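You operate a simulated robot arm through the tools that you are given. There is no shell and no other tool. Be economical: measure what you need, move in short steps, check, and stop when the job is done.

Carry out the task below with a simulated robot arm. There is one attempt and no reset: what you move stays moved.

## Task
Blow the wet can dry, then stand it in the white tray.
Fine: it stands in the yellow holder; blue switch on, hold the white button till the drops are gone, blue switch off again.
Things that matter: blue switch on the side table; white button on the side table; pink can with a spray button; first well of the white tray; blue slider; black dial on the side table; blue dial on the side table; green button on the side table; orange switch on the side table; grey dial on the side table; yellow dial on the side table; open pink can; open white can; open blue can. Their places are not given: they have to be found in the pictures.

It is judged by the outcome, as a careful person would: the job done as asked, and still so three seconds after it is handed in. It fails if anything else is knocked over, pushed out of place, dropped, spilled or broken.

## Robot
A 6-joint arm with a two-finger parallel gripper, fixed in place. Base frame: the origin is at the foot of the arm, x ahead of it, y to its left, z up; the work surface is at about z = 4. Lengths are in mm, angles in rad, forces in N, time in s.
With the tool pointing down near the work surface it reaches from about 140 to 580 mm from the base axis. Its first joint turns from -1.152 to 1.152 rad. Payload 2.1 kg.
Tool frame: the origin (TCP) lies between the finger pads and is the grasp point; the fingertips stand 30 mm ahead of it; z points along the fingers, y is the line along which they close. The gripper opens to 94 mm. The fingers are 28 mm wide and 10 mm thick; the gripper's body (50 by 96 mm) begins 55 mm behind the TCP.
Orientation is that of the tool frame in the base frame, as a unit quaternion [x, y, z, w]. With the fingers straight down and closing along the base's y, the tool's x points along the base's -x, its y along +y and its z along -z.

## Interface
- The arm moves only by the tool nudge_tool. Its argument "increments" is a list of rows, each an object (a shift or turn left out is 0, a gripper value left out holds the last) with "delta_pos": the shift along the base's x, y, z in units of 300 mm (1.0 is 300 mm), a list of three; "angular": the turn, a rotation vector about the base's x, y, z in units of 45 degrees (1.0 is 45 degrees), a list of three; "hand": the finger opening in mm, from 0 to 94. In form: [{"delta_pos": [x, y, z], "angular": [ax, ay, az], "hand": hand}, ...]. A call has 1 to 8 rows; each row is the pose to reach, as a shift and turn from the pose commanded when the call began. A call with a number of a shift or a turn outside -1 to 1 is refused whole. Each row takes 0.2 s and may step no farther than 50 mm and 0.15 rad from the row before; otherwise, or with a gripper value out of range, the whole call is refused. Where a pose cannot be reached the arm comes as near as it can. A force on the tool above 40 N (or 10 N above the force at the start of the call, whichever is more), or a blocked arm, ends the call early, and 0.2 s more pass. The fingers move at their own pace (about 72 mm/s each) and stop on an object; they squeeze with about 26 N. The grip force told is the motor's: it shows also when the fingers shut on nothing. Time passes only in rows, and 0.2 s behind the last, so rows that repeat a pose let the fingers close. It gives the time, the measured TCP pose, the force on the tool (base axes), the opening and the grip force at its end, in the units of the frame above (readings bear some noise), and new pictures: "show" is both (left out), scene, wrist or none.
- Cameras (640 x 400 px; columns grow to the right, rows downward): "scene" is fixed at [35.7, -355.6, 495.1]; the picture's right is [0.92, -0.39, 0.00], its down [-0.18, -0.42, -0.89] and it looks along [0.35, 0.82, -0.45] (base axes); focal length 353 px, centre (320, 200). "wrist" rides on the gripper at [-37, 0, -58] in the tool frame; the picture's right is [0.00, -1.00, 0.00], its down [0.97, 0.00, -0.24] and it looks along [0.24, 0.00, 0.97] (tool axes); focal length 218 px, centre (320, 200).
- point_at(camera, pixels): for up to 12 pixels [column, row] of the newest picture of that camera ("zoom" is the newest enlarged one), the place [x, y, z] in the base frame of the surface seen there, good to about 3 mm. No time passes.
- zoom(camera, box): a new picture of the part [left, top, right, bottom] of that camera's present view, enlarged. No time passes.
- sign_off(): hands the job in; it is judged then, once.

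Work in short steps. Measure before you move; look again where a grasp or a placing could have gone wrong, and mend it. You have 80 turns and 120 pictures in all, those below and enlarged ones among them. Open the gripper and draw the arm clear of the work before you hand the job in, unless the task says otherwise; then end with one line.

The tools are called after "Emit:" as a command line: name --argument value ..., lists and objects as JSON in quotes. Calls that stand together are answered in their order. nudge_tool: Moves the arm, as the interface text tells. Its arguments: {"type":"object","properties":{"increments":{"type":"array"},"show":{"type":"string","enum":["both","scene","wrist","none"]}},"required":["increments"]} The other tools are called the same way: point_at (camera, pixels) gives the place of the surface under pixels of a picture; zoom (camera, box) takes an enlarged picture of a part of a camera's view; sign_off () hands the job in.

At the start:

```text
t: 0.0
position: [347.8, 103.6, 359.4]
tcp_rot: [0.0, 1.0, 0.001, 0.0]
contact_force: [-0.6, -0.4, -0.1]
finger_gap: 94.2
grip_force: 0.0
```

scene: 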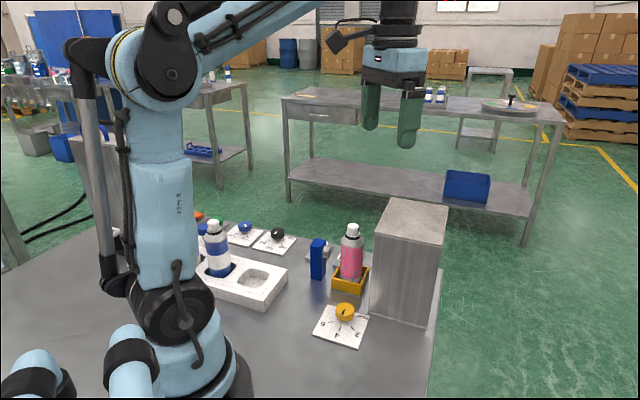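
wrist: 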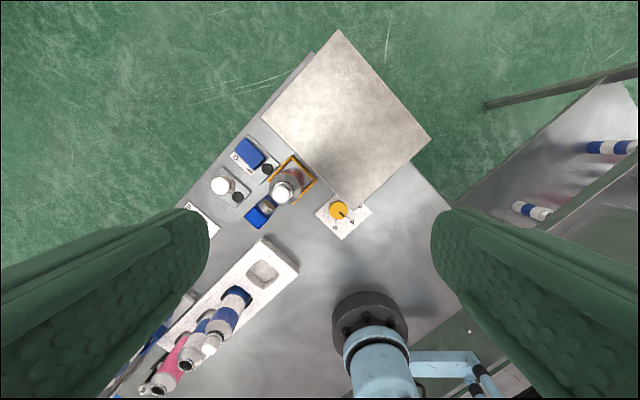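

I see the can in the yellow holder near wrist pixel (290,185), with controls around it. I'll enlarge both views to identify the parts.

Emit:
zoom --camera "wrist" --box '[170, 110, 410, 260]'

Emit:
zoom --camera "scene" --box '[180, 190, 460, 365]'

Emit:
zoom --camera "wrist" --box '[100, 220, 340, 400]'

```text
2.67 times, centred on (290, 185) of wrist
```

zoom: 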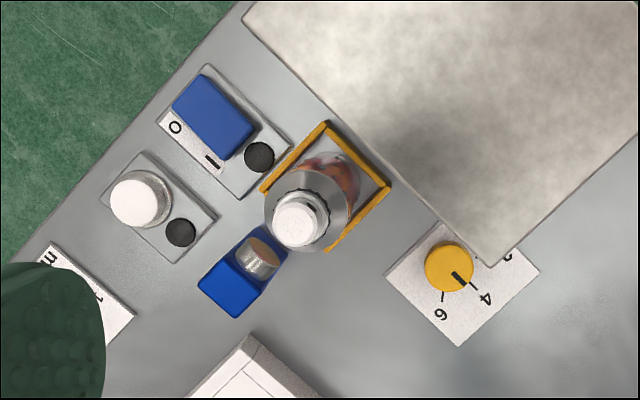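

```text
2.29 times, centred on (320, 278) of scene
```

zoom: 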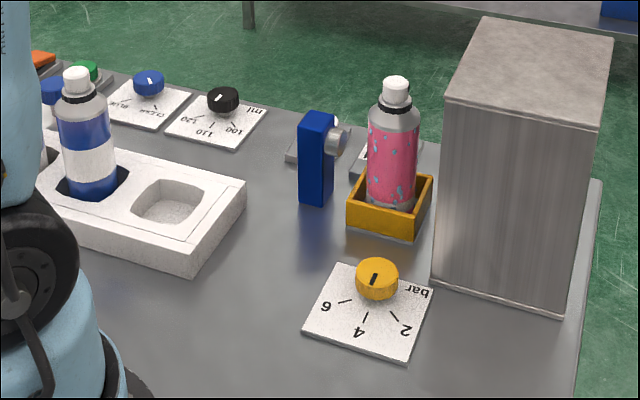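

```text
2.22 times, centred on (220, 310) of wrist
```

zoom: 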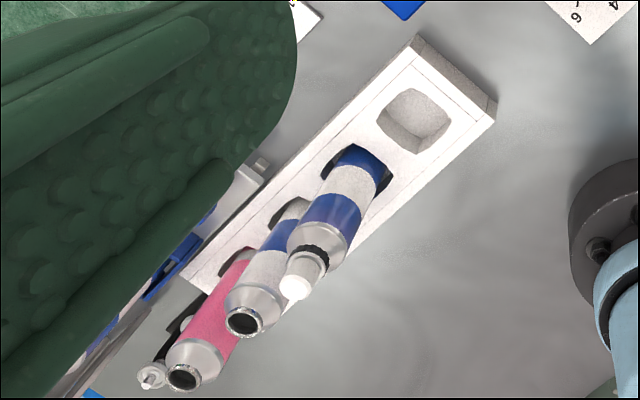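

Can in holder, blower post (blue with nozzle), rocker switch and white button are visible. I'll measure them.

Emit:
point_at --camera "wrist" --pixels '[[250, 154], [239, 147], [260, 160], [222, 185], [282, 194], [292, 157], [315, 179], [268, 182], [256, 217], [262, 272], [238, 184], [357, 207]]'

Emit:
point_at --camera "scene" --pixels '[[352, 227], [351, 245], [351, 270], [319, 242], [328, 250], [254, 277], [254, 267], [213, 226], [217, 245], [236, 277], [274, 277], [408, 205]]'

Emit:
zoom --camera "scene" --box '[290, 210, 390, 300]'

```text
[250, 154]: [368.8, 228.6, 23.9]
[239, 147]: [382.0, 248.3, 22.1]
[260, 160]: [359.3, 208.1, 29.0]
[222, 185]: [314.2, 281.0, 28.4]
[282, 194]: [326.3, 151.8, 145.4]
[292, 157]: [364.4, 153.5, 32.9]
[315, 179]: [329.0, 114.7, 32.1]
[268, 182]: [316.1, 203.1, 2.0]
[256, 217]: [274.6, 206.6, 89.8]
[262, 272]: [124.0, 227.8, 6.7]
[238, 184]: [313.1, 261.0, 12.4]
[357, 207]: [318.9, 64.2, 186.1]
```

```text
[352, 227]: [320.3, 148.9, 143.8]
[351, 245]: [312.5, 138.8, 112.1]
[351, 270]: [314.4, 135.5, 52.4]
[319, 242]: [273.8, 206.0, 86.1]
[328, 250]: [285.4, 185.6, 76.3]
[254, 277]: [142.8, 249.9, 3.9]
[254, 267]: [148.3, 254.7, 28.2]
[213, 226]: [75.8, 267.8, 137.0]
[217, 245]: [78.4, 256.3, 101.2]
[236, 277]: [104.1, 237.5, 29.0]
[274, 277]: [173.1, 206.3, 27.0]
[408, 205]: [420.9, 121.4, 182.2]
```

```text
4.44 times, centred on (340, 255) of scene
```

zoom: 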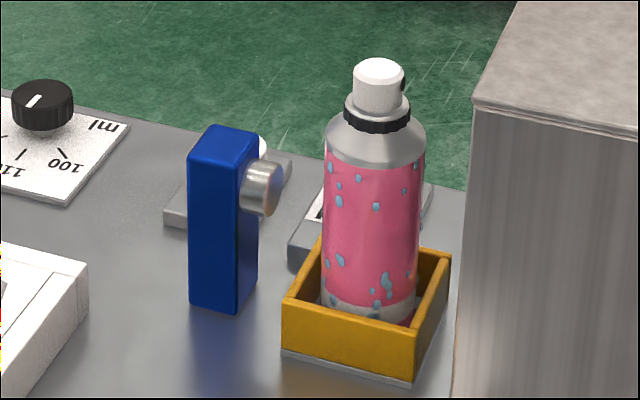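

The I end of the rocker is raised (z≈29, wrist px (260,160)), O end is down (z≈22), so it is off. I rotate the tool +45° (aligned with the table layout), close the fingers and come above the I end with clearance over the can (top z≈148).

Emit:
nudge_tool --increments '[{"delta_pos": [0.006, 0.06, -0.09], "angular": [0, 0, 0.167], "hand": 0}, {"delta_pos": [0.012, 0.12, -0.18], "angular": [0, 0, 0.333], "hand": 0}, {"delta_pos": [0.018, 0.18, -0.27], "angular": [0, 0, 0.5], "hand": 0}, {"delta_pos": [0.024, 0.24, -0.36], "angular": [0, 0, 0.667], "hand": 0}, {"delta_pos": [0.03, 0.3, -0.45], "angular": [0, 0, 0.833], "hand": 0}, {"delta_pos": [0.034, 0.343, -0.531], "angular": [0, 0, 1.0], "hand": 0}, {"delta_pos": [0.034, 0.343, -0.531], "angular": [0, 0, 1.0], "hand": 0}]'

```text
t: 1.6
position: [359.4, 207.8, 198.5]
tcp_rot: [-0.384, 0.923, 0.001, 0.0]
contact_force: [-0.1, 0.4, -0.1]
finger_gap: 0.0
grip_force: 25.7
```

scene: 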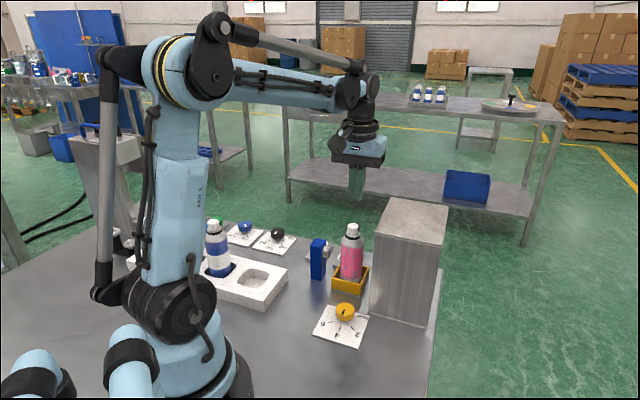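
wrist: 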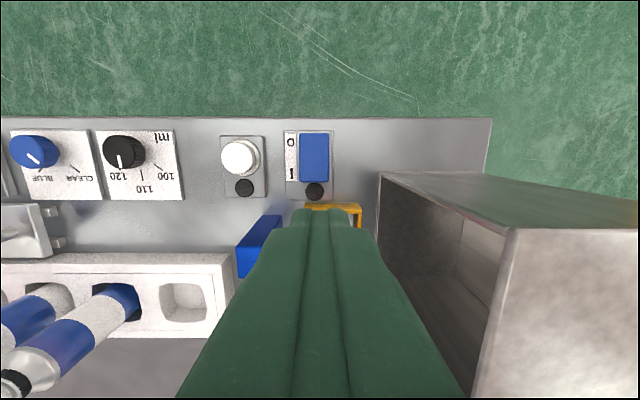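

The layout is now axis-aligned in the wrist view. I measure the switch ends (314,136)/(314,180), button (240,157), and lamps.

Emit:
point_at --camera "wrist" --pixels '[[314, 137], [314, 158], [314, 178], [302, 178], [327, 178], [314, 192], [240, 157], [244, 188], [330, 206], [340, 210], [296, 190], [259, 192]]'

Emit:
zoom --camera "wrist" --box '[210, 115, 370, 225]'

Emit:
point_at --camera "scene" --pixels '[[388, 212], [448, 207], [374, 235], [254, 277], [254, 268], [238, 276], [265, 268], [200, 262], [262, 306], [288, 262], [352, 227], [351, 272]]'

```text
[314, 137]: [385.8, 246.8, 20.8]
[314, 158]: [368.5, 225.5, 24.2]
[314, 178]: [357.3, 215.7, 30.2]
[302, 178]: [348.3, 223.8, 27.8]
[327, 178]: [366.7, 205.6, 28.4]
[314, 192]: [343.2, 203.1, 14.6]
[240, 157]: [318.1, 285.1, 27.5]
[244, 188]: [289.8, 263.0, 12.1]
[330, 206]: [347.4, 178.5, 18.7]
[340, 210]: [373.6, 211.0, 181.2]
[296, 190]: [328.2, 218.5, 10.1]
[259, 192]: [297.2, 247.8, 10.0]
```

```text
3.64 times, centred on (290, 170) of wrist
```

zoom: 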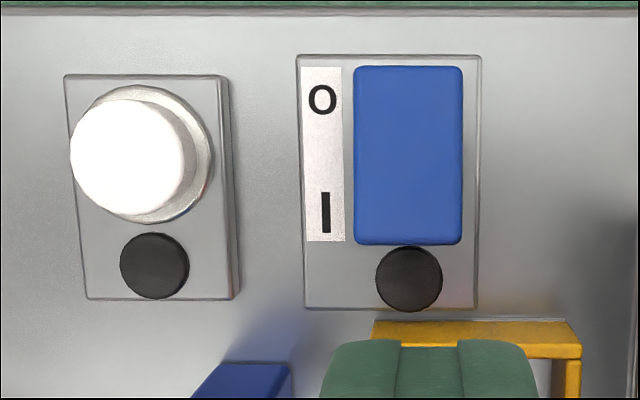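

```text
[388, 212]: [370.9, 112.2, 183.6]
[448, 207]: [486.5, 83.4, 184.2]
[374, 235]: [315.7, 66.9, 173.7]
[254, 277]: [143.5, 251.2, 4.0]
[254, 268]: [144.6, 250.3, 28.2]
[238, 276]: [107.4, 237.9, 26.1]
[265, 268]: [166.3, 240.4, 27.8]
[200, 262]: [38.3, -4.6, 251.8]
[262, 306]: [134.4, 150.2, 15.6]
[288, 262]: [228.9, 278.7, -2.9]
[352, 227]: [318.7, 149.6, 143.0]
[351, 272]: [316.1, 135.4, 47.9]
```

The I end edge is centred around (357.5,215,29). I move so the finger edge lies ~12 mm inside that end and descend to tips z≈40.

Emit:
nudge_tool --increments '[{"delta_pos": [-0.008, 0.02, 0]}, {"delta_pos": [-0.008, 0.02, -0.15]}, {"delta_pos": [-0.008, 0.02, -0.3]}, {"delta_pos": [-0.008, 0.02, -0.4]}, {"delta_pos": [-0.008, 0.02, -0.43]}, {"delta_pos": [-0.008, 0.02, -0.43]}]'

```text
t: 3.0
position: [355.4, 214.7, 69.9]
tcp_rot: [-0.383, 0.924, 0.001, 0.0]
contact_force: [-0.5, 1.0, 0.8]
finger_gap: 0.0
grip_force: 26.2
```

scene: 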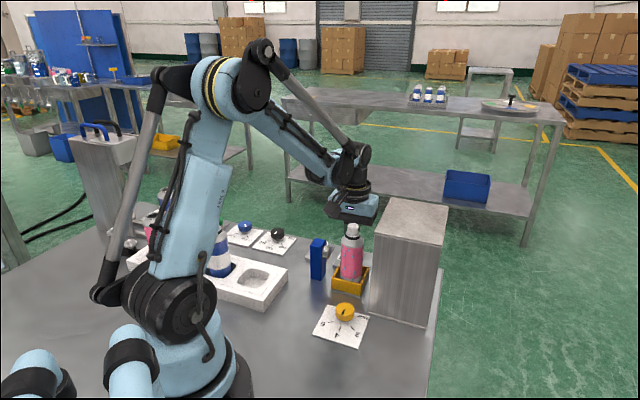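
wrist: 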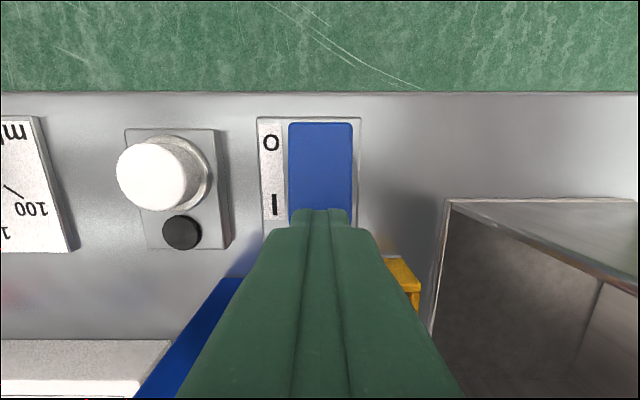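

The fingertip edge overlaps the I end as planned, so I press down in small steps.

Emit:
nudge_tool --increments '[{"delta_pos": [0, 0, -0.02]}, {"delta_pos": [0, 0, -0.033]}, {"delta_pos": [0, 0, -0.04]}, {"delta_pos": [0, 0, -0.047]}, {"delta_pos": [0, 0, -0.053]}]' --show "wrist"

```text
t: 4.2
position: [356.4, 214.2, 54.8]
tcp_rot: [-0.382, 0.924, 0.001, 0.0]
contact_force: [0.8, 0.0, 0.6]
finger_gap: 0.0
grip_force: 25.8
```

wrist: 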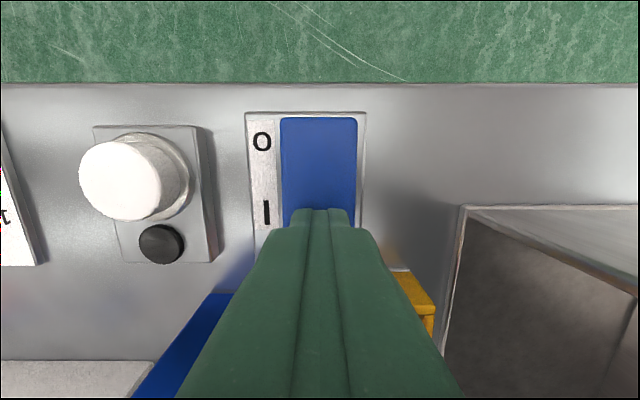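

No force yet; I check whether the rocker has flipped by measuring its O end and middle.

Emit:
point_at --camera "wrist" --pixels '[[318, 122], [318, 140], [318, 170], [300, 195], [340, 195], [290, 205], [350, 205]]'

```text
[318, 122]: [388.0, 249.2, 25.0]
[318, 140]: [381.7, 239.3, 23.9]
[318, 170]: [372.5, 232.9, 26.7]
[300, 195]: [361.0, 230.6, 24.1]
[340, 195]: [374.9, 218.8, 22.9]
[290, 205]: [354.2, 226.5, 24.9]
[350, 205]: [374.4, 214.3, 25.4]
```

The rocker is about level, partway; I press a few mm further.

Emit:
nudge_tool --increments '[{"delta_pos": [0, 0, -0.007]}, {"delta_pos": [0, 0, -0.013]}, {"delta_pos": [0, 0, -0.013]}]' --show "wrist"

```text
t: 4.9
position: [356.1, 214.8, 53.0]
tcp_rot: [-0.383, 0.924, 0.001, -0.001]
contact_force: [-0.6, 0.1, 9.1]
finger_gap: 0.0
grip_force: 26.0
stopped in row 3: the force on the tool passed its limit (the readings are from after the stop); the commanded pose is now the measured one
```

wrist: 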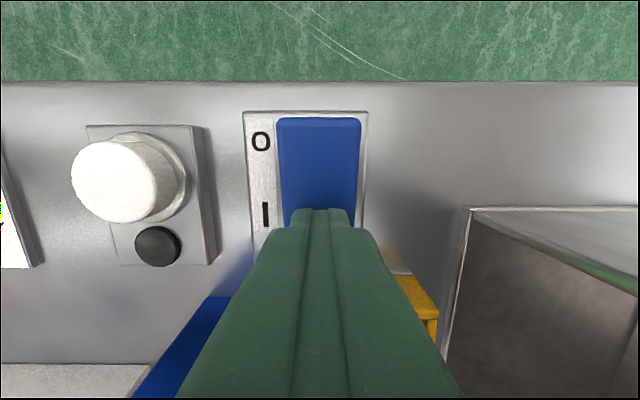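

The force limit was reached and the O end now looks raised. I lift 40 mm and look at the rocker and lamp.

Emit:
nudge_tool --increments '[{"delta_pos": [0, 0, 0.067]}, {"delta_pos": [0.01, 0.01, 0.167]}, {"delta_pos": [-0.05, 0.1, 0.167]}, {"delta_pos": [-0.1, 0.19, 0.167]}, {"delta_pos": [-0.13, 0.233, 0.167]}, {"delta_pos": [-0.13, 0.233, 0.167]}]'

```text
t: 6.3
position: [315.9, 285.3, 101.5]
tcp_rot: [-0.382, 0.924, 0.001, 0.0]
contact_force: [0.5, 0.1, -0.3]
finger_gap: 0.3
grip_force: 26.5
```

scene: 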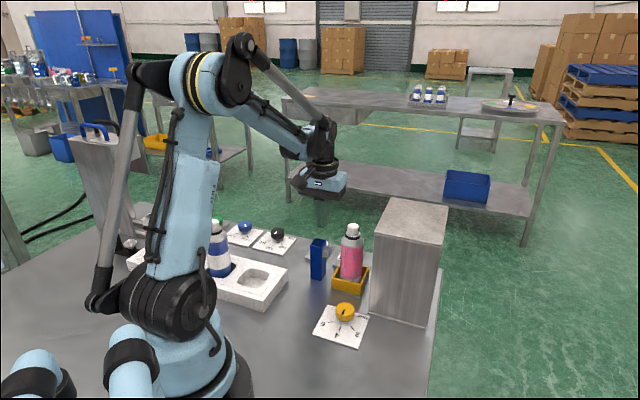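
wrist: 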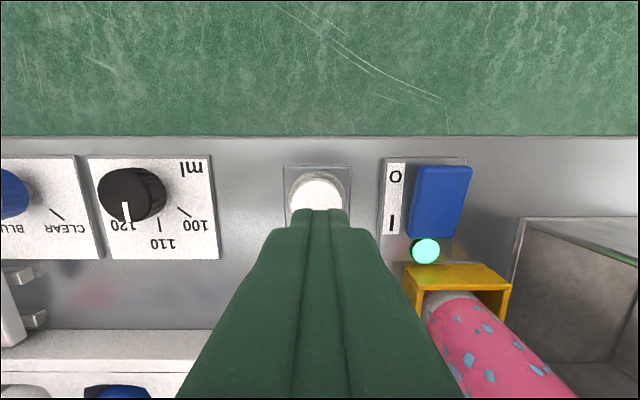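

The switch lamp is lit: it's on. Checking the button's position before pressing.

Emit:
point_at --camera "wrist" --pixels '[[318, 182], [318, 192], [300, 195], [337, 195], [318, 202]]'

```text
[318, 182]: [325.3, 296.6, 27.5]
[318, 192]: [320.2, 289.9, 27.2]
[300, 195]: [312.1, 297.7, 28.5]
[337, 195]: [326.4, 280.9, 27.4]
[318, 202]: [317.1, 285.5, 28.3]
```

Button centre is about (317.5,288,28). I shift slightly and descend to just above, then press in small steps.

Emit:
nudge_tool --increments '[{"delta_pos": [0.005, 0.007, -0.07]}, {"delta_pos": [0.005, 0.007, -0.13]}, {"delta_pos": [0.005, 0.007, -0.145]}, {"delta_pos": [0.005, 0.007, -0.152]}, {"delta_pos": [0.005, 0.007, -0.158]}]'

```text
t: 7.5
position: [317.9, 286.5, 54.5]
tcp_rot: [-0.383, 0.924, 0.001, -0.001]
contact_force: [0.0, 0.1, 0.7]
finger_gap: 0.0
grip_force: 25.7
```

scene: 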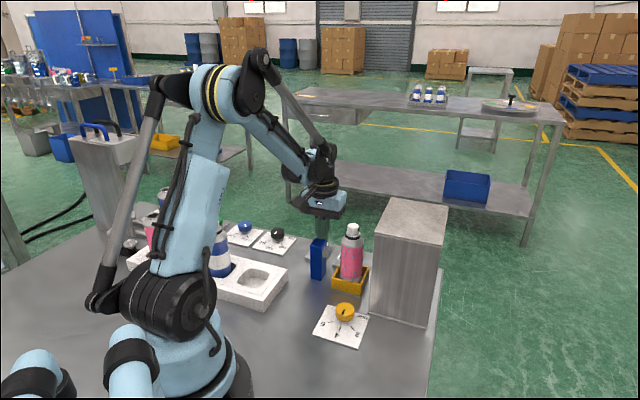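
wrist: 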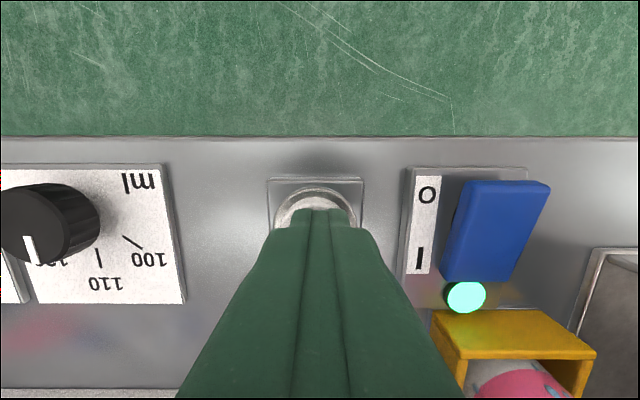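

Contact seems reached (tips z≈24.5) with little force; I press about 3 mm further and watch.

Emit:
nudge_tool --increments '[{"delta_pos": [0, 0, -0.005]}, {"delta_pos": [0, 0, -0.01]}, {"delta_pos": [0, 0, -0.01]}, {"delta_pos": [0, 0, -0.01]}]' --show "none"

Emit:
zoom --camera "scene" --box '[300, 180, 400, 300]'

```text
t: 8.5
position: [318.1, 286.9, 53.2]
tcp_rot: [-0.383, 0.924, 0.001, 0.0]
contact_force: [1.3, 0.2, 1.6]
finger_gap: 0.1
grip_force: 26.0
```

```text
3.33 times, centred on (350, 240) of scene
```

zoom: 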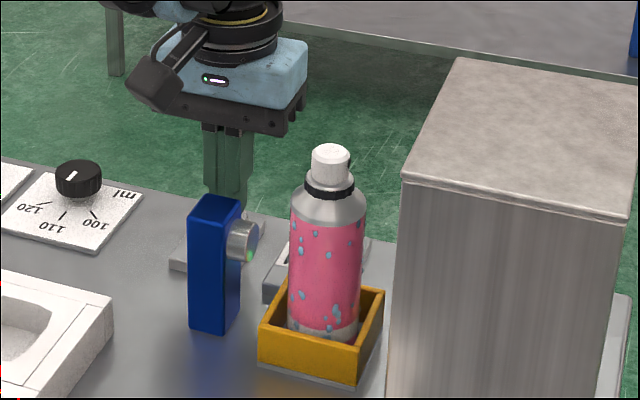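

The drops are still there and force is only ~1.6 N, so I press a bit further and hold.

Emit:
nudge_tool --increments '[{"delta_pos": [0, 0, -0.005]}, {"delta_pos": [0, 0, -0.01]}, {"delta_pos": [0, 0, -0.01]}, {"delta_pos": [0, 0, -0.01]}, {"delta_pos": [0, 0, -0.01]}]' --show "wrist"

Emit:
zoom --camera "scene" --box '[300, 180, 400, 300]'

```text
t: 9.7
position: [318.1, 286.5, 50.1]
tcp_rot: [-0.383, 0.924, 0.001, 0.001]
contact_force: [-1.0, -1.0, 2.3]
finger_gap: 0.1
grip_force: 26.5
```

wrist: 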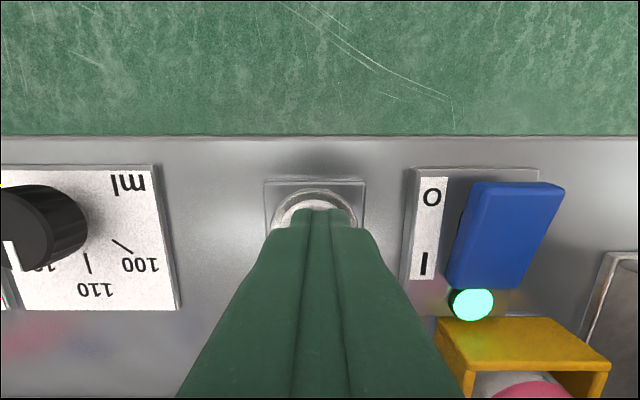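

```text
3.33 times, centred on (350, 240) of scene
```

zoom: 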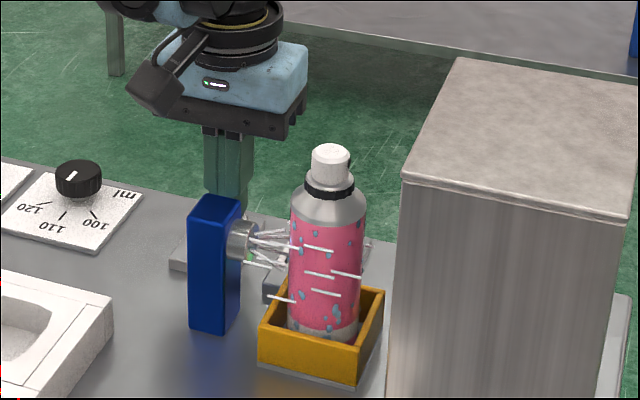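

The air is blowing now. I hold the press (1 mm deeper for margin) and watch the drops.

Emit:
nudge_tool --increments '[{"delta_pos": [0, 0, -0.002]}, {"delta_pos": [0, 0, -0.003]}, {"delta_pos": [0, 0, -0.003]}, {"delta_pos": [0, 0, -0.003]}, {"delta_pos": [0, 0, -0.003]}, {"delta_pos": [0, 0, -0.003]}, {"delta_pos": [0, 0, -0.003]}, {"delta_pos": [0, 0, -0.003]}]' --show "none"

Emit:
zoom --camera "scene" --box '[310, 210, 390, 290]'

```text
t: 11.5
position: [318.6, 285.2, 48.3]
tcp_rot: [-0.383, 0.924, 0.001, -0.001]
contact_force: [0.3, 2.5, 5.0]
finger_gap: 0.0
grip_force: 25.8
```

```text
5.00 times, centred on (350, 250) of scene
```

zoom: 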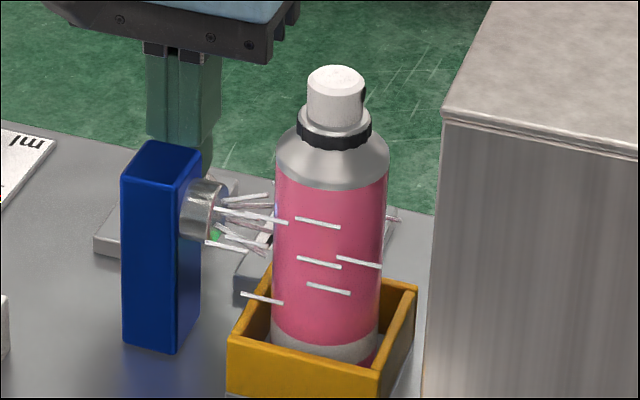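

The drops are gone. I release the button, rise, and go above the O end of the rocker at about (387.5,248).

Emit:
nudge_tool --increments '[{"delta_pos": [0, 0, 0.1]}, {"delta_pos": [0, 0, 0.167]}, {"delta_pos": [0.11, -0.06, 0.167]}, {"delta_pos": [0.2, -0.11, 0.167]}, {"delta_pos": [0.231, -0.13, 0.12]}, {"delta_pos": [0.231, -0.13, 0.08]}, {"delta_pos": [0.231, -0.13, 0.08]}]'

Emit:
zoom --camera "scene" --box '[310, 210, 390, 290]'

```text
t: 13.1
position: [387.1, 246.5, 71.9]
tcp_rot: [-0.382, 0.924, 0.001, -0.001]
contact_force: [0.1, 0.2, -0.1]
finger_gap: 0.4
grip_force: 25.5
```

scene: 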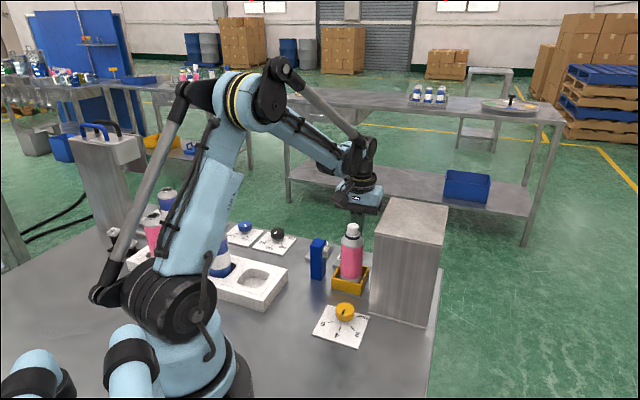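
wrist: 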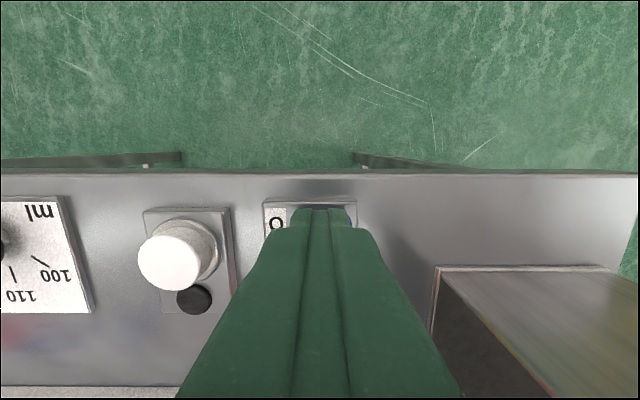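

```text
5.00 times, centred on (350, 250) of scene
```

zoom: 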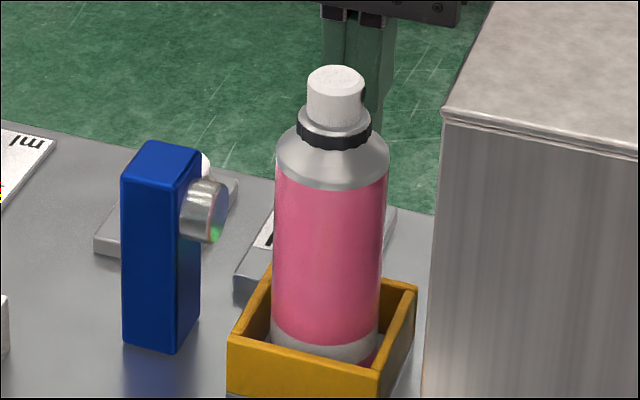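

Button lamp is off and air stopped. I check where the fingertip sits relative to the rocker's O end (row ≈207).

Emit:
zoom --camera "wrist" --box '[250, 180, 390, 270]'

Emit:
point_at --camera "wrist" --pixels '[[291, 207], [348, 207], [294, 213], [350, 213], [318, 207], [318, 213], [320, 203]]'

```text
4.44 times, centred on (320, 225) of wrist
```

zoom: 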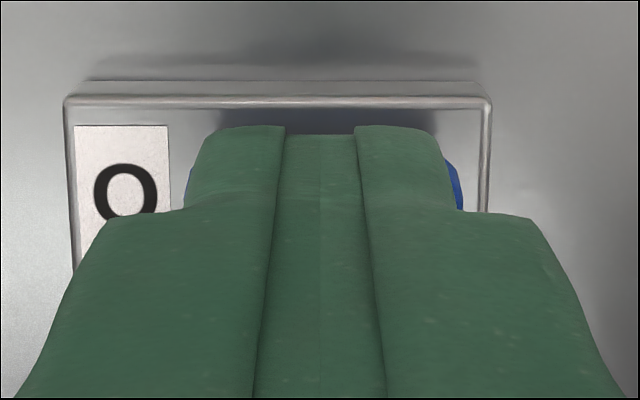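

```text
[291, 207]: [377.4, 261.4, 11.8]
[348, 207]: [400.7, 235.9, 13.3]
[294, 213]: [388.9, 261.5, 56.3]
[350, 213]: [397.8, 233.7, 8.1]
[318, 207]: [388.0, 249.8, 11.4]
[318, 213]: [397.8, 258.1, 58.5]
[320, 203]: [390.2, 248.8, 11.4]
```

The finger overlaps and slightly passes the O end as planned. Pressing down until force rises.

Emit:
nudge_tool --increments '[{"delta_pos": [0, 0, -0.02]}, {"delta_pos": [0, 0, -0.04]}, {"delta_pos": [0, 0, -0.05]}, {"delta_pos": [0, 0, -0.06]}, {"delta_pos": [0, 0, -0.067]}, {"delta_pos": [0, 0, -0.073]}, {"delta_pos": [0, 0, -0.08]}]' --show "none"

```text
t: 14.5
position: [388.1, 247.6, 51.9]
tcp_rot: [-0.383, 0.924, 0.001, -0.001]
contact_force: [0.6, -0.1, 8.7]
finger_gap: 0.0
grip_force: 26.5
stopped in row 7: the force on the tool passed its limit (the readings are from after the stop); the commanded pose is now the measured one
```

Force spiked as before. I rise clear to check the lamp and view the tray.

Emit:
nudge_tool --increments '[{"delta_pos": [0, 0, 0.15]}, {"delta_pos": [-0.02, 0.02, 0.3]}, {"delta_pos": [-0.1, 0.06, 0.46]}, {"delta_pos": [-0.2, 0.1, 0.58]}, {"delta_pos": [-0.35, 0.1, 0.62]}, {"delta_pos": [-0.45, 0.1, 0.65]}, {"delta_pos": [-0.45, 0.1, 0.65]}]'

```text
refused: row 3 steps farther than a row can; nothing moved
```

Refused for step length; I shorten the steps.

Emit:
nudge_tool --increments '[{"delta_pos": [0, 0, 0.15]}, {"delta_pos": [-0.02, 0.02, 0.3]}, {"delta_pos": [-0.08, 0.05, 0.44]}, {"delta_pos": [-0.17, 0.08, 0.55]}, {"delta_pos": [-0.3, 0.1, 0.6]}, {"delta_pos": [-0.45, 0.1, 0.63]}, {"delta_pos": [-0.45, 0.1, 0.63]}]'

```text
t: 16.1
position: [253.0, 279.3, 236.6]
tcp_rot: [-0.383, 0.924, 0.001, -0.001]
contact_force: [-0.1, -0.3, -0.1]
finger_gap: 0.1
grip_force: 26.3
```

scene: 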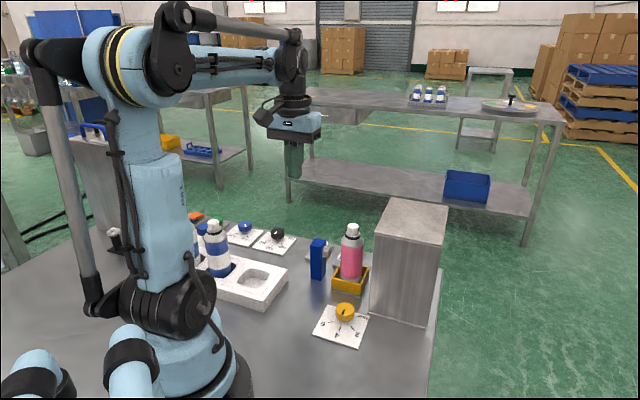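
wrist: 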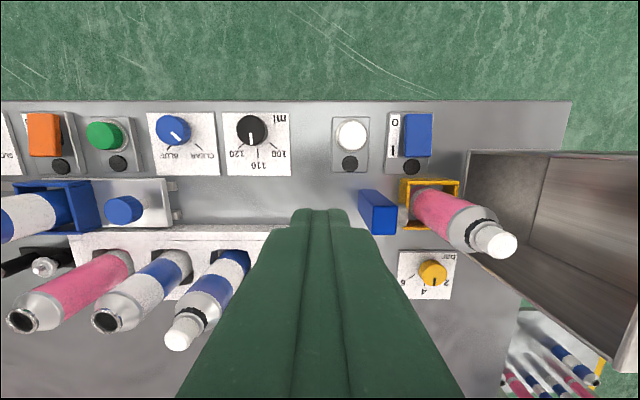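

Switch lamp is dark and the O side is pressed: off. Now I measure can, holder, and tray for the grasp and placing.

Emit:
point_at --camera "wrist" --pixels '[[508, 244], [502, 235], [503, 254], [402, 182], [458, 182], [430, 182], [420, 208], [440, 215], [188, 320], [271, 228], [372, 192], [250, 235]]'

Emit:
point_at --camera "scene" --pixels '[[352, 225], [341, 250], [352, 250], [362, 250], [253, 276], [239, 276], [268, 277], [255, 268], [252, 285], [288, 264], [263, 308], [212, 222]]'

Emit:
zoom --camera "scene" --box '[180, 210, 300, 315]'

```text
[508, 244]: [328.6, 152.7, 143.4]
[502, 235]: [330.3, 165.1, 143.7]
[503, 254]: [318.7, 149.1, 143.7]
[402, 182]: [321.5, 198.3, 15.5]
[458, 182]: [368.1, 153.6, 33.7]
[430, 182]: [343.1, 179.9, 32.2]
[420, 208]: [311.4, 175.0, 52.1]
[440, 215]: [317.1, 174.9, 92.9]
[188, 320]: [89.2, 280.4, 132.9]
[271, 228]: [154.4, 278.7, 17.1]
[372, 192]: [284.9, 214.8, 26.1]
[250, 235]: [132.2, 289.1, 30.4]
```

```text
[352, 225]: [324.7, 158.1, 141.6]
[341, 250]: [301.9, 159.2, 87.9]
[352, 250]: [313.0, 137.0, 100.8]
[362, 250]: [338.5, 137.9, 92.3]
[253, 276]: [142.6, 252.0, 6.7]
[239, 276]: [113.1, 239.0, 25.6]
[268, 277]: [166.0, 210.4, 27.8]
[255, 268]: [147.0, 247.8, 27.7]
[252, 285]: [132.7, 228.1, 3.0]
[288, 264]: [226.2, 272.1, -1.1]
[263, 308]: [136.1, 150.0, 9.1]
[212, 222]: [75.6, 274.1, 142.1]
```

```text
3.81 times, centred on (240, 262) of scene
```

zoom: 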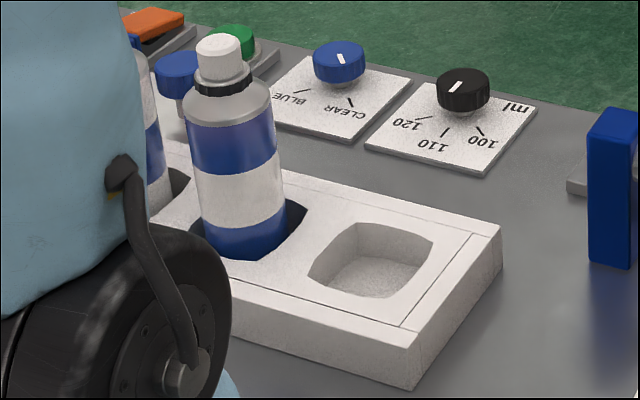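

Can axis is about (324,154.5), the empty well centre about (138,218). I rotate +45° more while moving above the can at height, fingers opening, and measure the well rim.

Emit:
point_at --camera "scene" --pixels '[[242, 276], [268, 282], [260, 268], [248, 290], [236, 287], [264, 292], [250, 266], [271, 271]]'

Emit:
nudge_tool --increments '[{"delta_pos": [0.04, -0.07, 0.0], "angular": [0, 0, 0.167], "hand": 80}, {"delta_pos": [0.08, -0.14, 0.0], "angular": [0, 0, 0.333], "hand": 80}, {"delta_pos": [0.12, -0.21, 0.0], "angular": [0, 0, 0.5], "hand": 80}, {"delta_pos": [0.16, -0.28, 0.0], "angular": [0, 0, 0.667], "hand": 80}, {"delta_pos": [0.2, -0.35, 0.0], "angular": [0, 0, 0.833], "hand": 80}, {"delta_pos": [0.237, -0.416, 0.0], "angular": [0, 0, 1.0], "hand": 80}, {"delta_pos": [0.237, -0.416, 0.0], "angular": [0, 0, 1.0], "hand": 80}]' --show "none"

```text
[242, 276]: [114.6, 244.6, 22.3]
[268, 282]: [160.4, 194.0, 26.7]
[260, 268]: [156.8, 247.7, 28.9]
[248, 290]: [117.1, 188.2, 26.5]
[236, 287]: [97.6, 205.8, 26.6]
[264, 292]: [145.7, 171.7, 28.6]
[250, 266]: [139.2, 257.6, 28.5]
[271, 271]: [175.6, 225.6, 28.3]
```

```text
t: 17.7
position: [325.3, 151.5, 239.6]
tcp_rot: [0.708, -0.706, -0.001, 0.001]
contact_force: [-0.2, -0.4, -0.1]
finger_gap: 80.1
grip_force: 0.0
```

Well centre confirmed ≈ (137,218.7). Rotating another 45° in place, with a small correction to (324,154.5).

Emit:
nudge_tool --increments '[{"delta_pos": [0, 0, 0.0], "angular": [0, 0, 0.167], "hand": 80}, {"delta_pos": [0, 0.003, 0.0], "angular": [0, 0, 0.333], "hand": 80}, {"delta_pos": [-0.002, 0.006, 0.0], "angular": [0, 0, 0.5], "hand": 80}, {"delta_pos": [-0.002, 0.006, 0.0], "angular": [0, 0, 0.667], "hand": 80}, {"delta_pos": [-0.002, 0.006, 0.0], "angular": [0, 0, 0.833], "hand": 80}, {"delta_pos": [-0.002, 0.006, 0.0], "angular": [0, 0, 1.0], "hand": 80}, {"delta_pos": [-0.002, 0.006, 0.0], "angular": [0, 0, 1.0], "hand": 80}]'

```text
t: 19.3
position: [324.1, 153.7, 241.9]
tcp_rot: [0.924, -0.381, -0.001, 0.002]
contact_force: [-0.3, -0.2, -0.1]
finger_gap: 80.0
grip_force: 0.1
```

scene: 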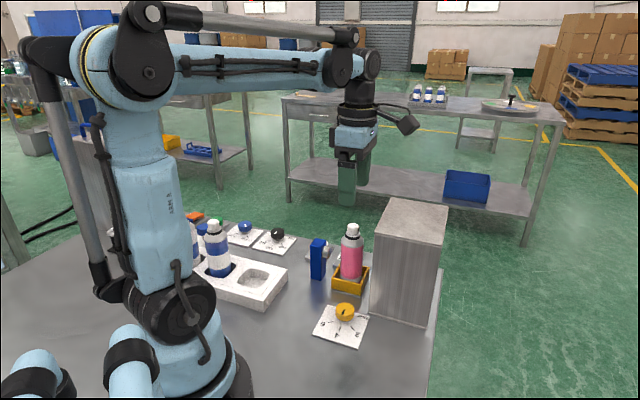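
wrist: 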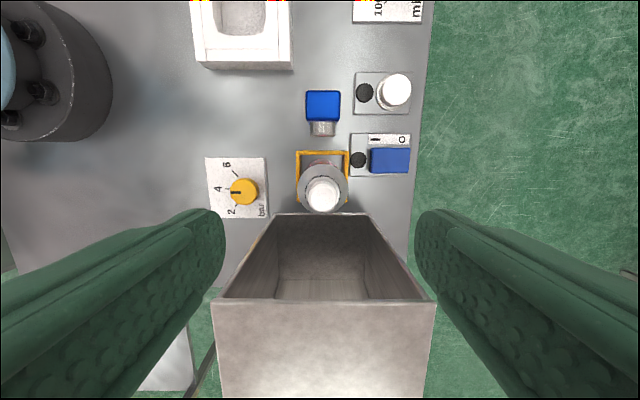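

The can is centred between the fingers (cap at column 322). I verify the cap's position and then descend.

Emit:
point_at --camera "wrist" --pixels '[[322, 183], [322, 195], [322, 207], [307, 195], [337, 195], [299, 190], [348, 190]]'

```text
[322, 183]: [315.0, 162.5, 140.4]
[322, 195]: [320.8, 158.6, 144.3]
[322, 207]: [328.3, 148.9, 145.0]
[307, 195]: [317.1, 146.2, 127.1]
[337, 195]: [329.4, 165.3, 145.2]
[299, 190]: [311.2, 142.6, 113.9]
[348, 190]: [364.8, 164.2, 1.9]
```

Cap centre ≈ (323,155) matches TCP. Descending to z≈98 (tips 68) with fingers either side of the can.

Emit:
nudge_tool --increments '[{"delta_pos": [-0.002, 0.003, -0.12]}, {"delta_pos": [-0.002, 0.003, -0.24]}, {"delta_pos": [-0.002, 0.003, -0.36]}, {"delta_pos": [-0.002, 0.003, -0.44]}, {"delta_pos": [-0.002, 0.003, -0.473]}, {"delta_pos": [-0.002, 0.003, -0.473]}]'

```text
t: 20.7
position: [323.4, 154.2, 97.5]
tcp_rot: [0.924, -0.381, 0.0, 0.002]
contact_force: [0.0, -0.1, -0.3]
finger_gap: 79.8
grip_force: 0.1
```

scene: 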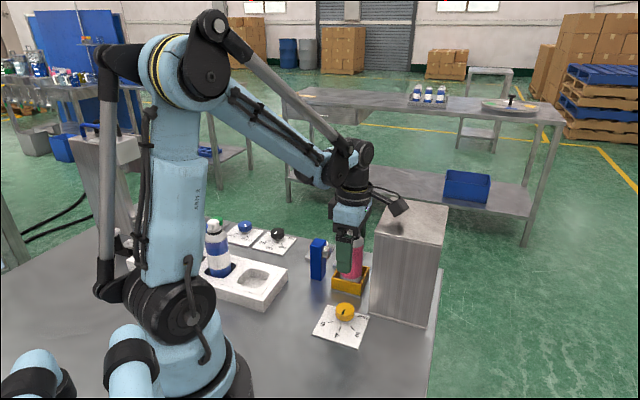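
wrist: 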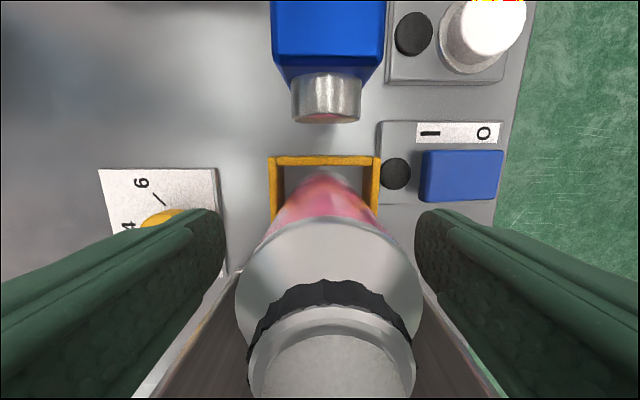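

Can is between the fingers. Closing the gripper.

Emit:
nudge_tool --increments '[{"hand": 60}, {"hand": 50}, {"hand": 40}, {"hand": 34}, {"hand": 34}, {"hand": 34}]' --show "wrist"

```text
t: 22.1
position: [324.4, 154.5, 96.9]
tcp_rot: [0.924, -0.382, 0.0, 0.001]
contact_force: [0.9, -0.2, 0.3]
finger_gap: 44.3
grip_force: 26.2
```

wrist: 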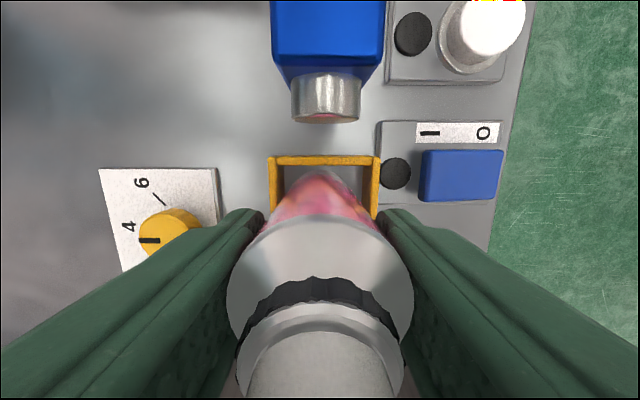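

Gripped at 44 mm with 26 N. I lift straight up 150 mm.

Emit:
nudge_tool --increments '[{"delta_pos": [0, 0, 0.03]}, {"delta_pos": [0, 0, 0.12]}, {"delta_pos": [0, 0, 0.24]}, {"delta_pos": [0, 0, 0.36]}, {"delta_pos": [0, 0, 0.48]}, {"delta_pos": [0, 0, 0.5]}, {"delta_pos": [0, 0, 0.5]}]'

```text
t: 23.7
position: [323.0, 156.0, 250.5]
tcp_rot: [0.924, -0.383, -0.001, 0.002]
contact_force: [0.0, 0.1, -1.0]
finger_gap: 44.2
grip_force: 25.6
```

scene: 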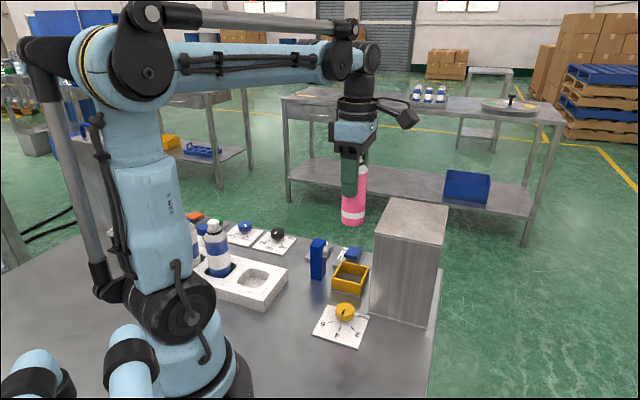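
wrist: 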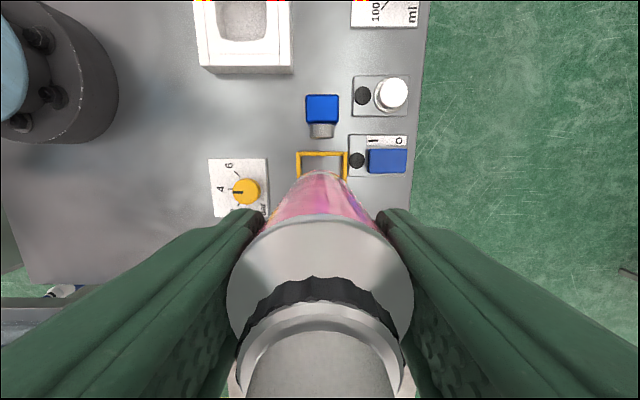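

Can held securely and dry. I carry it at this height above the well (137,218.7).

Emit:
nudge_tool --increments '[{"delta_pos": [-0.12, 0.04, 0]}, {"delta_pos": [-0.25, 0.085, 0]}, {"delta_pos": [-0.38, 0.13, 0]}, {"delta_pos": [-0.5, 0.17, 0]}, {"delta_pos": [-0.59, 0.2, 0]}, {"delta_pos": [-0.622, 0.212, 0]}, {"delta_pos": [-0.622, 0.212, 0]}]'

```text
t: 25.3
position: [135.2, 219.3, 247.7]
tcp_rot: [0.924, -0.383, -0.001, 0.002]
contact_force: [0.1, -0.1, -1.3]
finger_gap: 44.3
grip_force: 25.4
```

scene: 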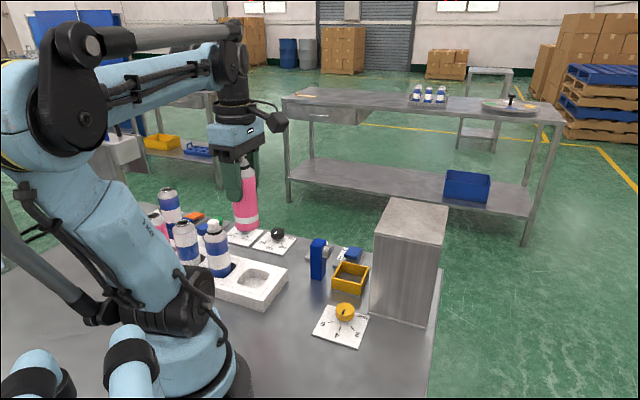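
wrist: 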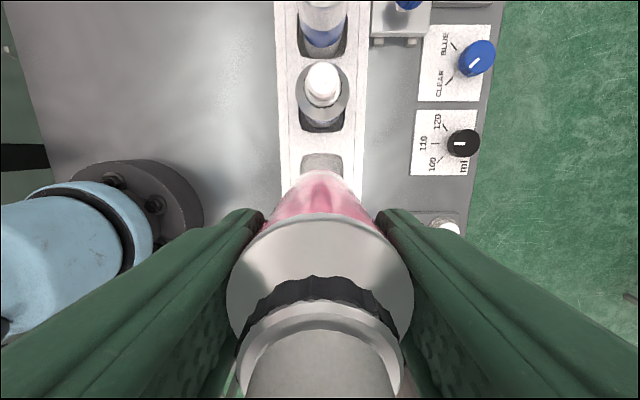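

Aligned over the row (well at column 322). I descend to just above the rim and check.

Emit:
nudge_tool --increments '[{"delta_pos": [0.003, 0, -0.12]}, {"delta_pos": [0.003, 0, -0.24]}, {"delta_pos": [0.003, 0, -0.34]}, {"delta_pos": [0.003, 0, -0.38]}, {"delta_pos": [0.003, 0, -0.38]}]'

Emit:
zoom --camera "scene" --box '[180, 190, 310, 310]'

```text
t: 26.5
position: [136.9, 218.8, 135.0]
tcp_rot: [0.924, -0.382, 0.0, 0.001]
contact_force: [0.8, 0.2, -1.5]
finger_gap: 44.2
grip_force: 26.0
```

scene: 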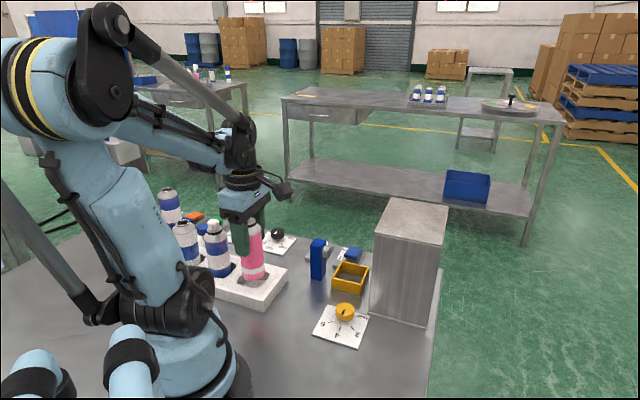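
wrist: 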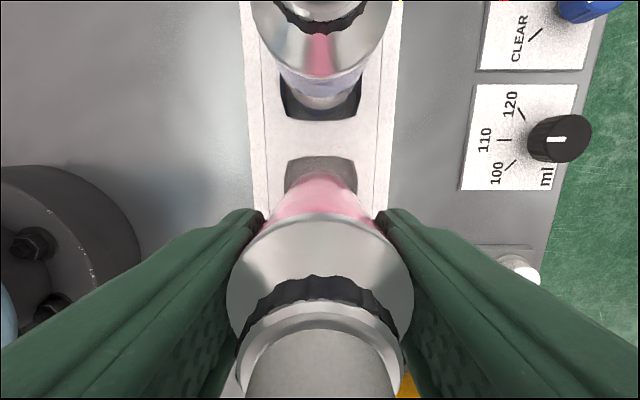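

```text
3.33 times, centred on (245, 250) of scene
```

zoom: 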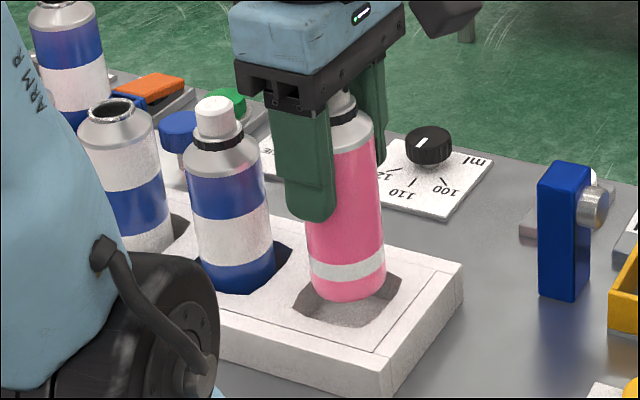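

Close over the well; I measure can bottom edge and rim to check centring before lowering.

Emit:
point_at --camera "wrist" --pixels '[[320, 155], [320, 163], [320, 178], [320, 185], [285, 172], [356, 172], [283, 165], [359, 165]]'

Emit:
point_at --camera "scene" --pixels '[[251, 279], [253, 270], [243, 272], [263, 270], [257, 290], [236, 286], [271, 273]]'

```text
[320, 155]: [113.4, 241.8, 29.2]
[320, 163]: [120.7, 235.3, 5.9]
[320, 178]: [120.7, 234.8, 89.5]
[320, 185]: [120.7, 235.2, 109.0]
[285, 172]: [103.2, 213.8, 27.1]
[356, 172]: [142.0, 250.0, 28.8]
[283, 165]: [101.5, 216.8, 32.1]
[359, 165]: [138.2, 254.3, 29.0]
```

```text
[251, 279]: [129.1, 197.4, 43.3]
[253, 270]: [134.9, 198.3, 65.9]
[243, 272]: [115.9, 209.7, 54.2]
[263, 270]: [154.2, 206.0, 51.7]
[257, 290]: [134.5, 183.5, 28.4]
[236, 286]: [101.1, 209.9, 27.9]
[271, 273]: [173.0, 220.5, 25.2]
```

Can axis (≈137,219.5) matches the well centre with several mm clearance. Lowering slowly to the floor.

Emit:
nudge_tool --increments '[{"delta_pos": [0, -0.001, -0.05]}, {"delta_pos": [0, -0.001, -0.09]}, {"delta_pos": [0, -0.001, -0.11]}, {"delta_pos": [0, -0.001, -0.12]}, {"delta_pos": [0, -0.001, -0.125]}, {"delta_pos": [0, -0.001, -0.129]}]' --show "wrist"

Emit:
zoom --camera "scene" --box '[180, 190, 310, 310]'

```text
t: 27.9
position: [137.3, 218.4, 95.7]
tcp_rot: [0.924, -0.383, 0.0, 0.001]
contact_force: [-0.7, -3.8, 15.4]
finger_gap: 44.6
grip_force: 26.4
```

wrist: 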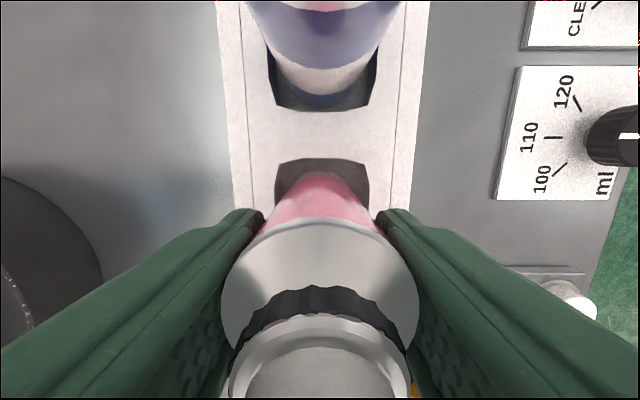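

```text
3.33 times, centred on (245, 250) of scene
```

zoom: 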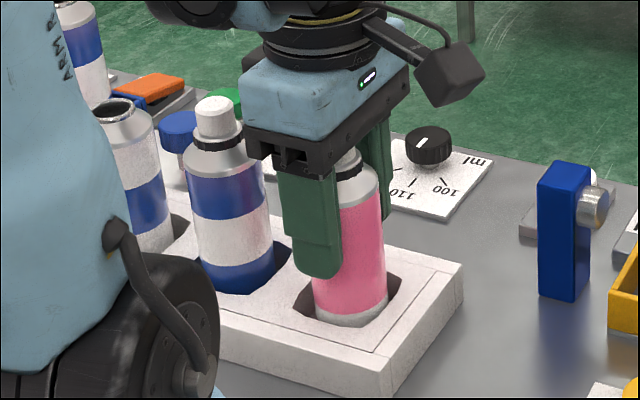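

The can is on the well floor (15 N up). I ease up 1 mm, then open.

Emit:
nudge_tool --increments '[{"delta_pos": [0, 0, 0.003], "hand": 34}, {"delta_pos": [0, 0, 0.003], "hand": 46}, {"delta_pos": [0, 0, 0.003], "hand": 52}, {"delta_pos": [0, 0, 0.003], "hand": 64}, {"delta_pos": [0, 0, 0.003], "hand": 74}, {"delta_pos": [0, 0, 0.003], "hand": 74}]'

Emit:
zoom --camera "scene" --box '[180, 190, 310, 310]'

```text
t: 29.3
position: [138.6, 218.9, 96.8]
tcp_rot: [0.924, -0.382, 0.0, 0.001]
contact_force: [0.3, 0.5, -0.4]
finger_gap: 74.1
grip_force: 0.1
```

scene: 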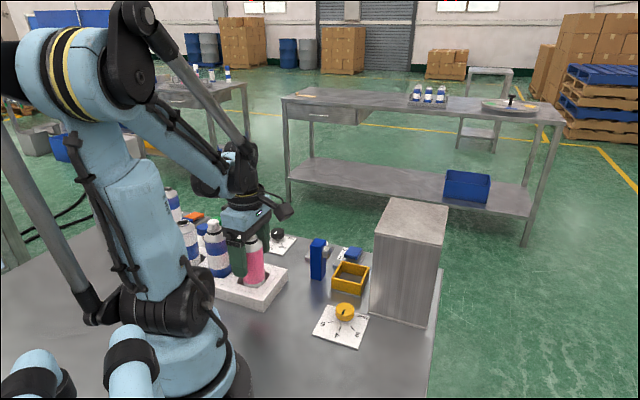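
wrist: 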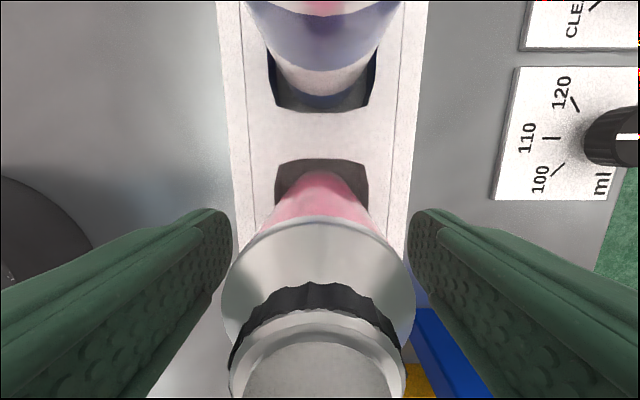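

```text
3.33 times, centred on (245, 250) of scene
```

zoom: 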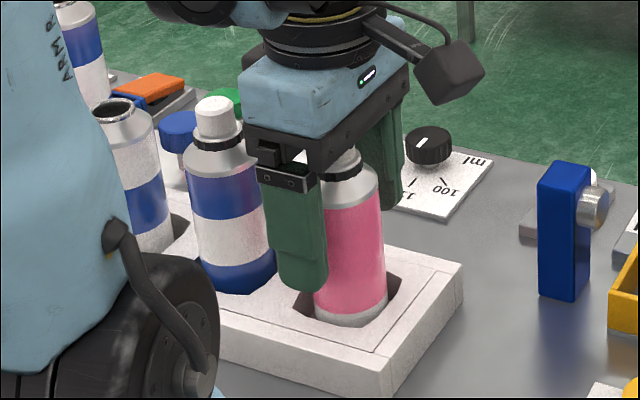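

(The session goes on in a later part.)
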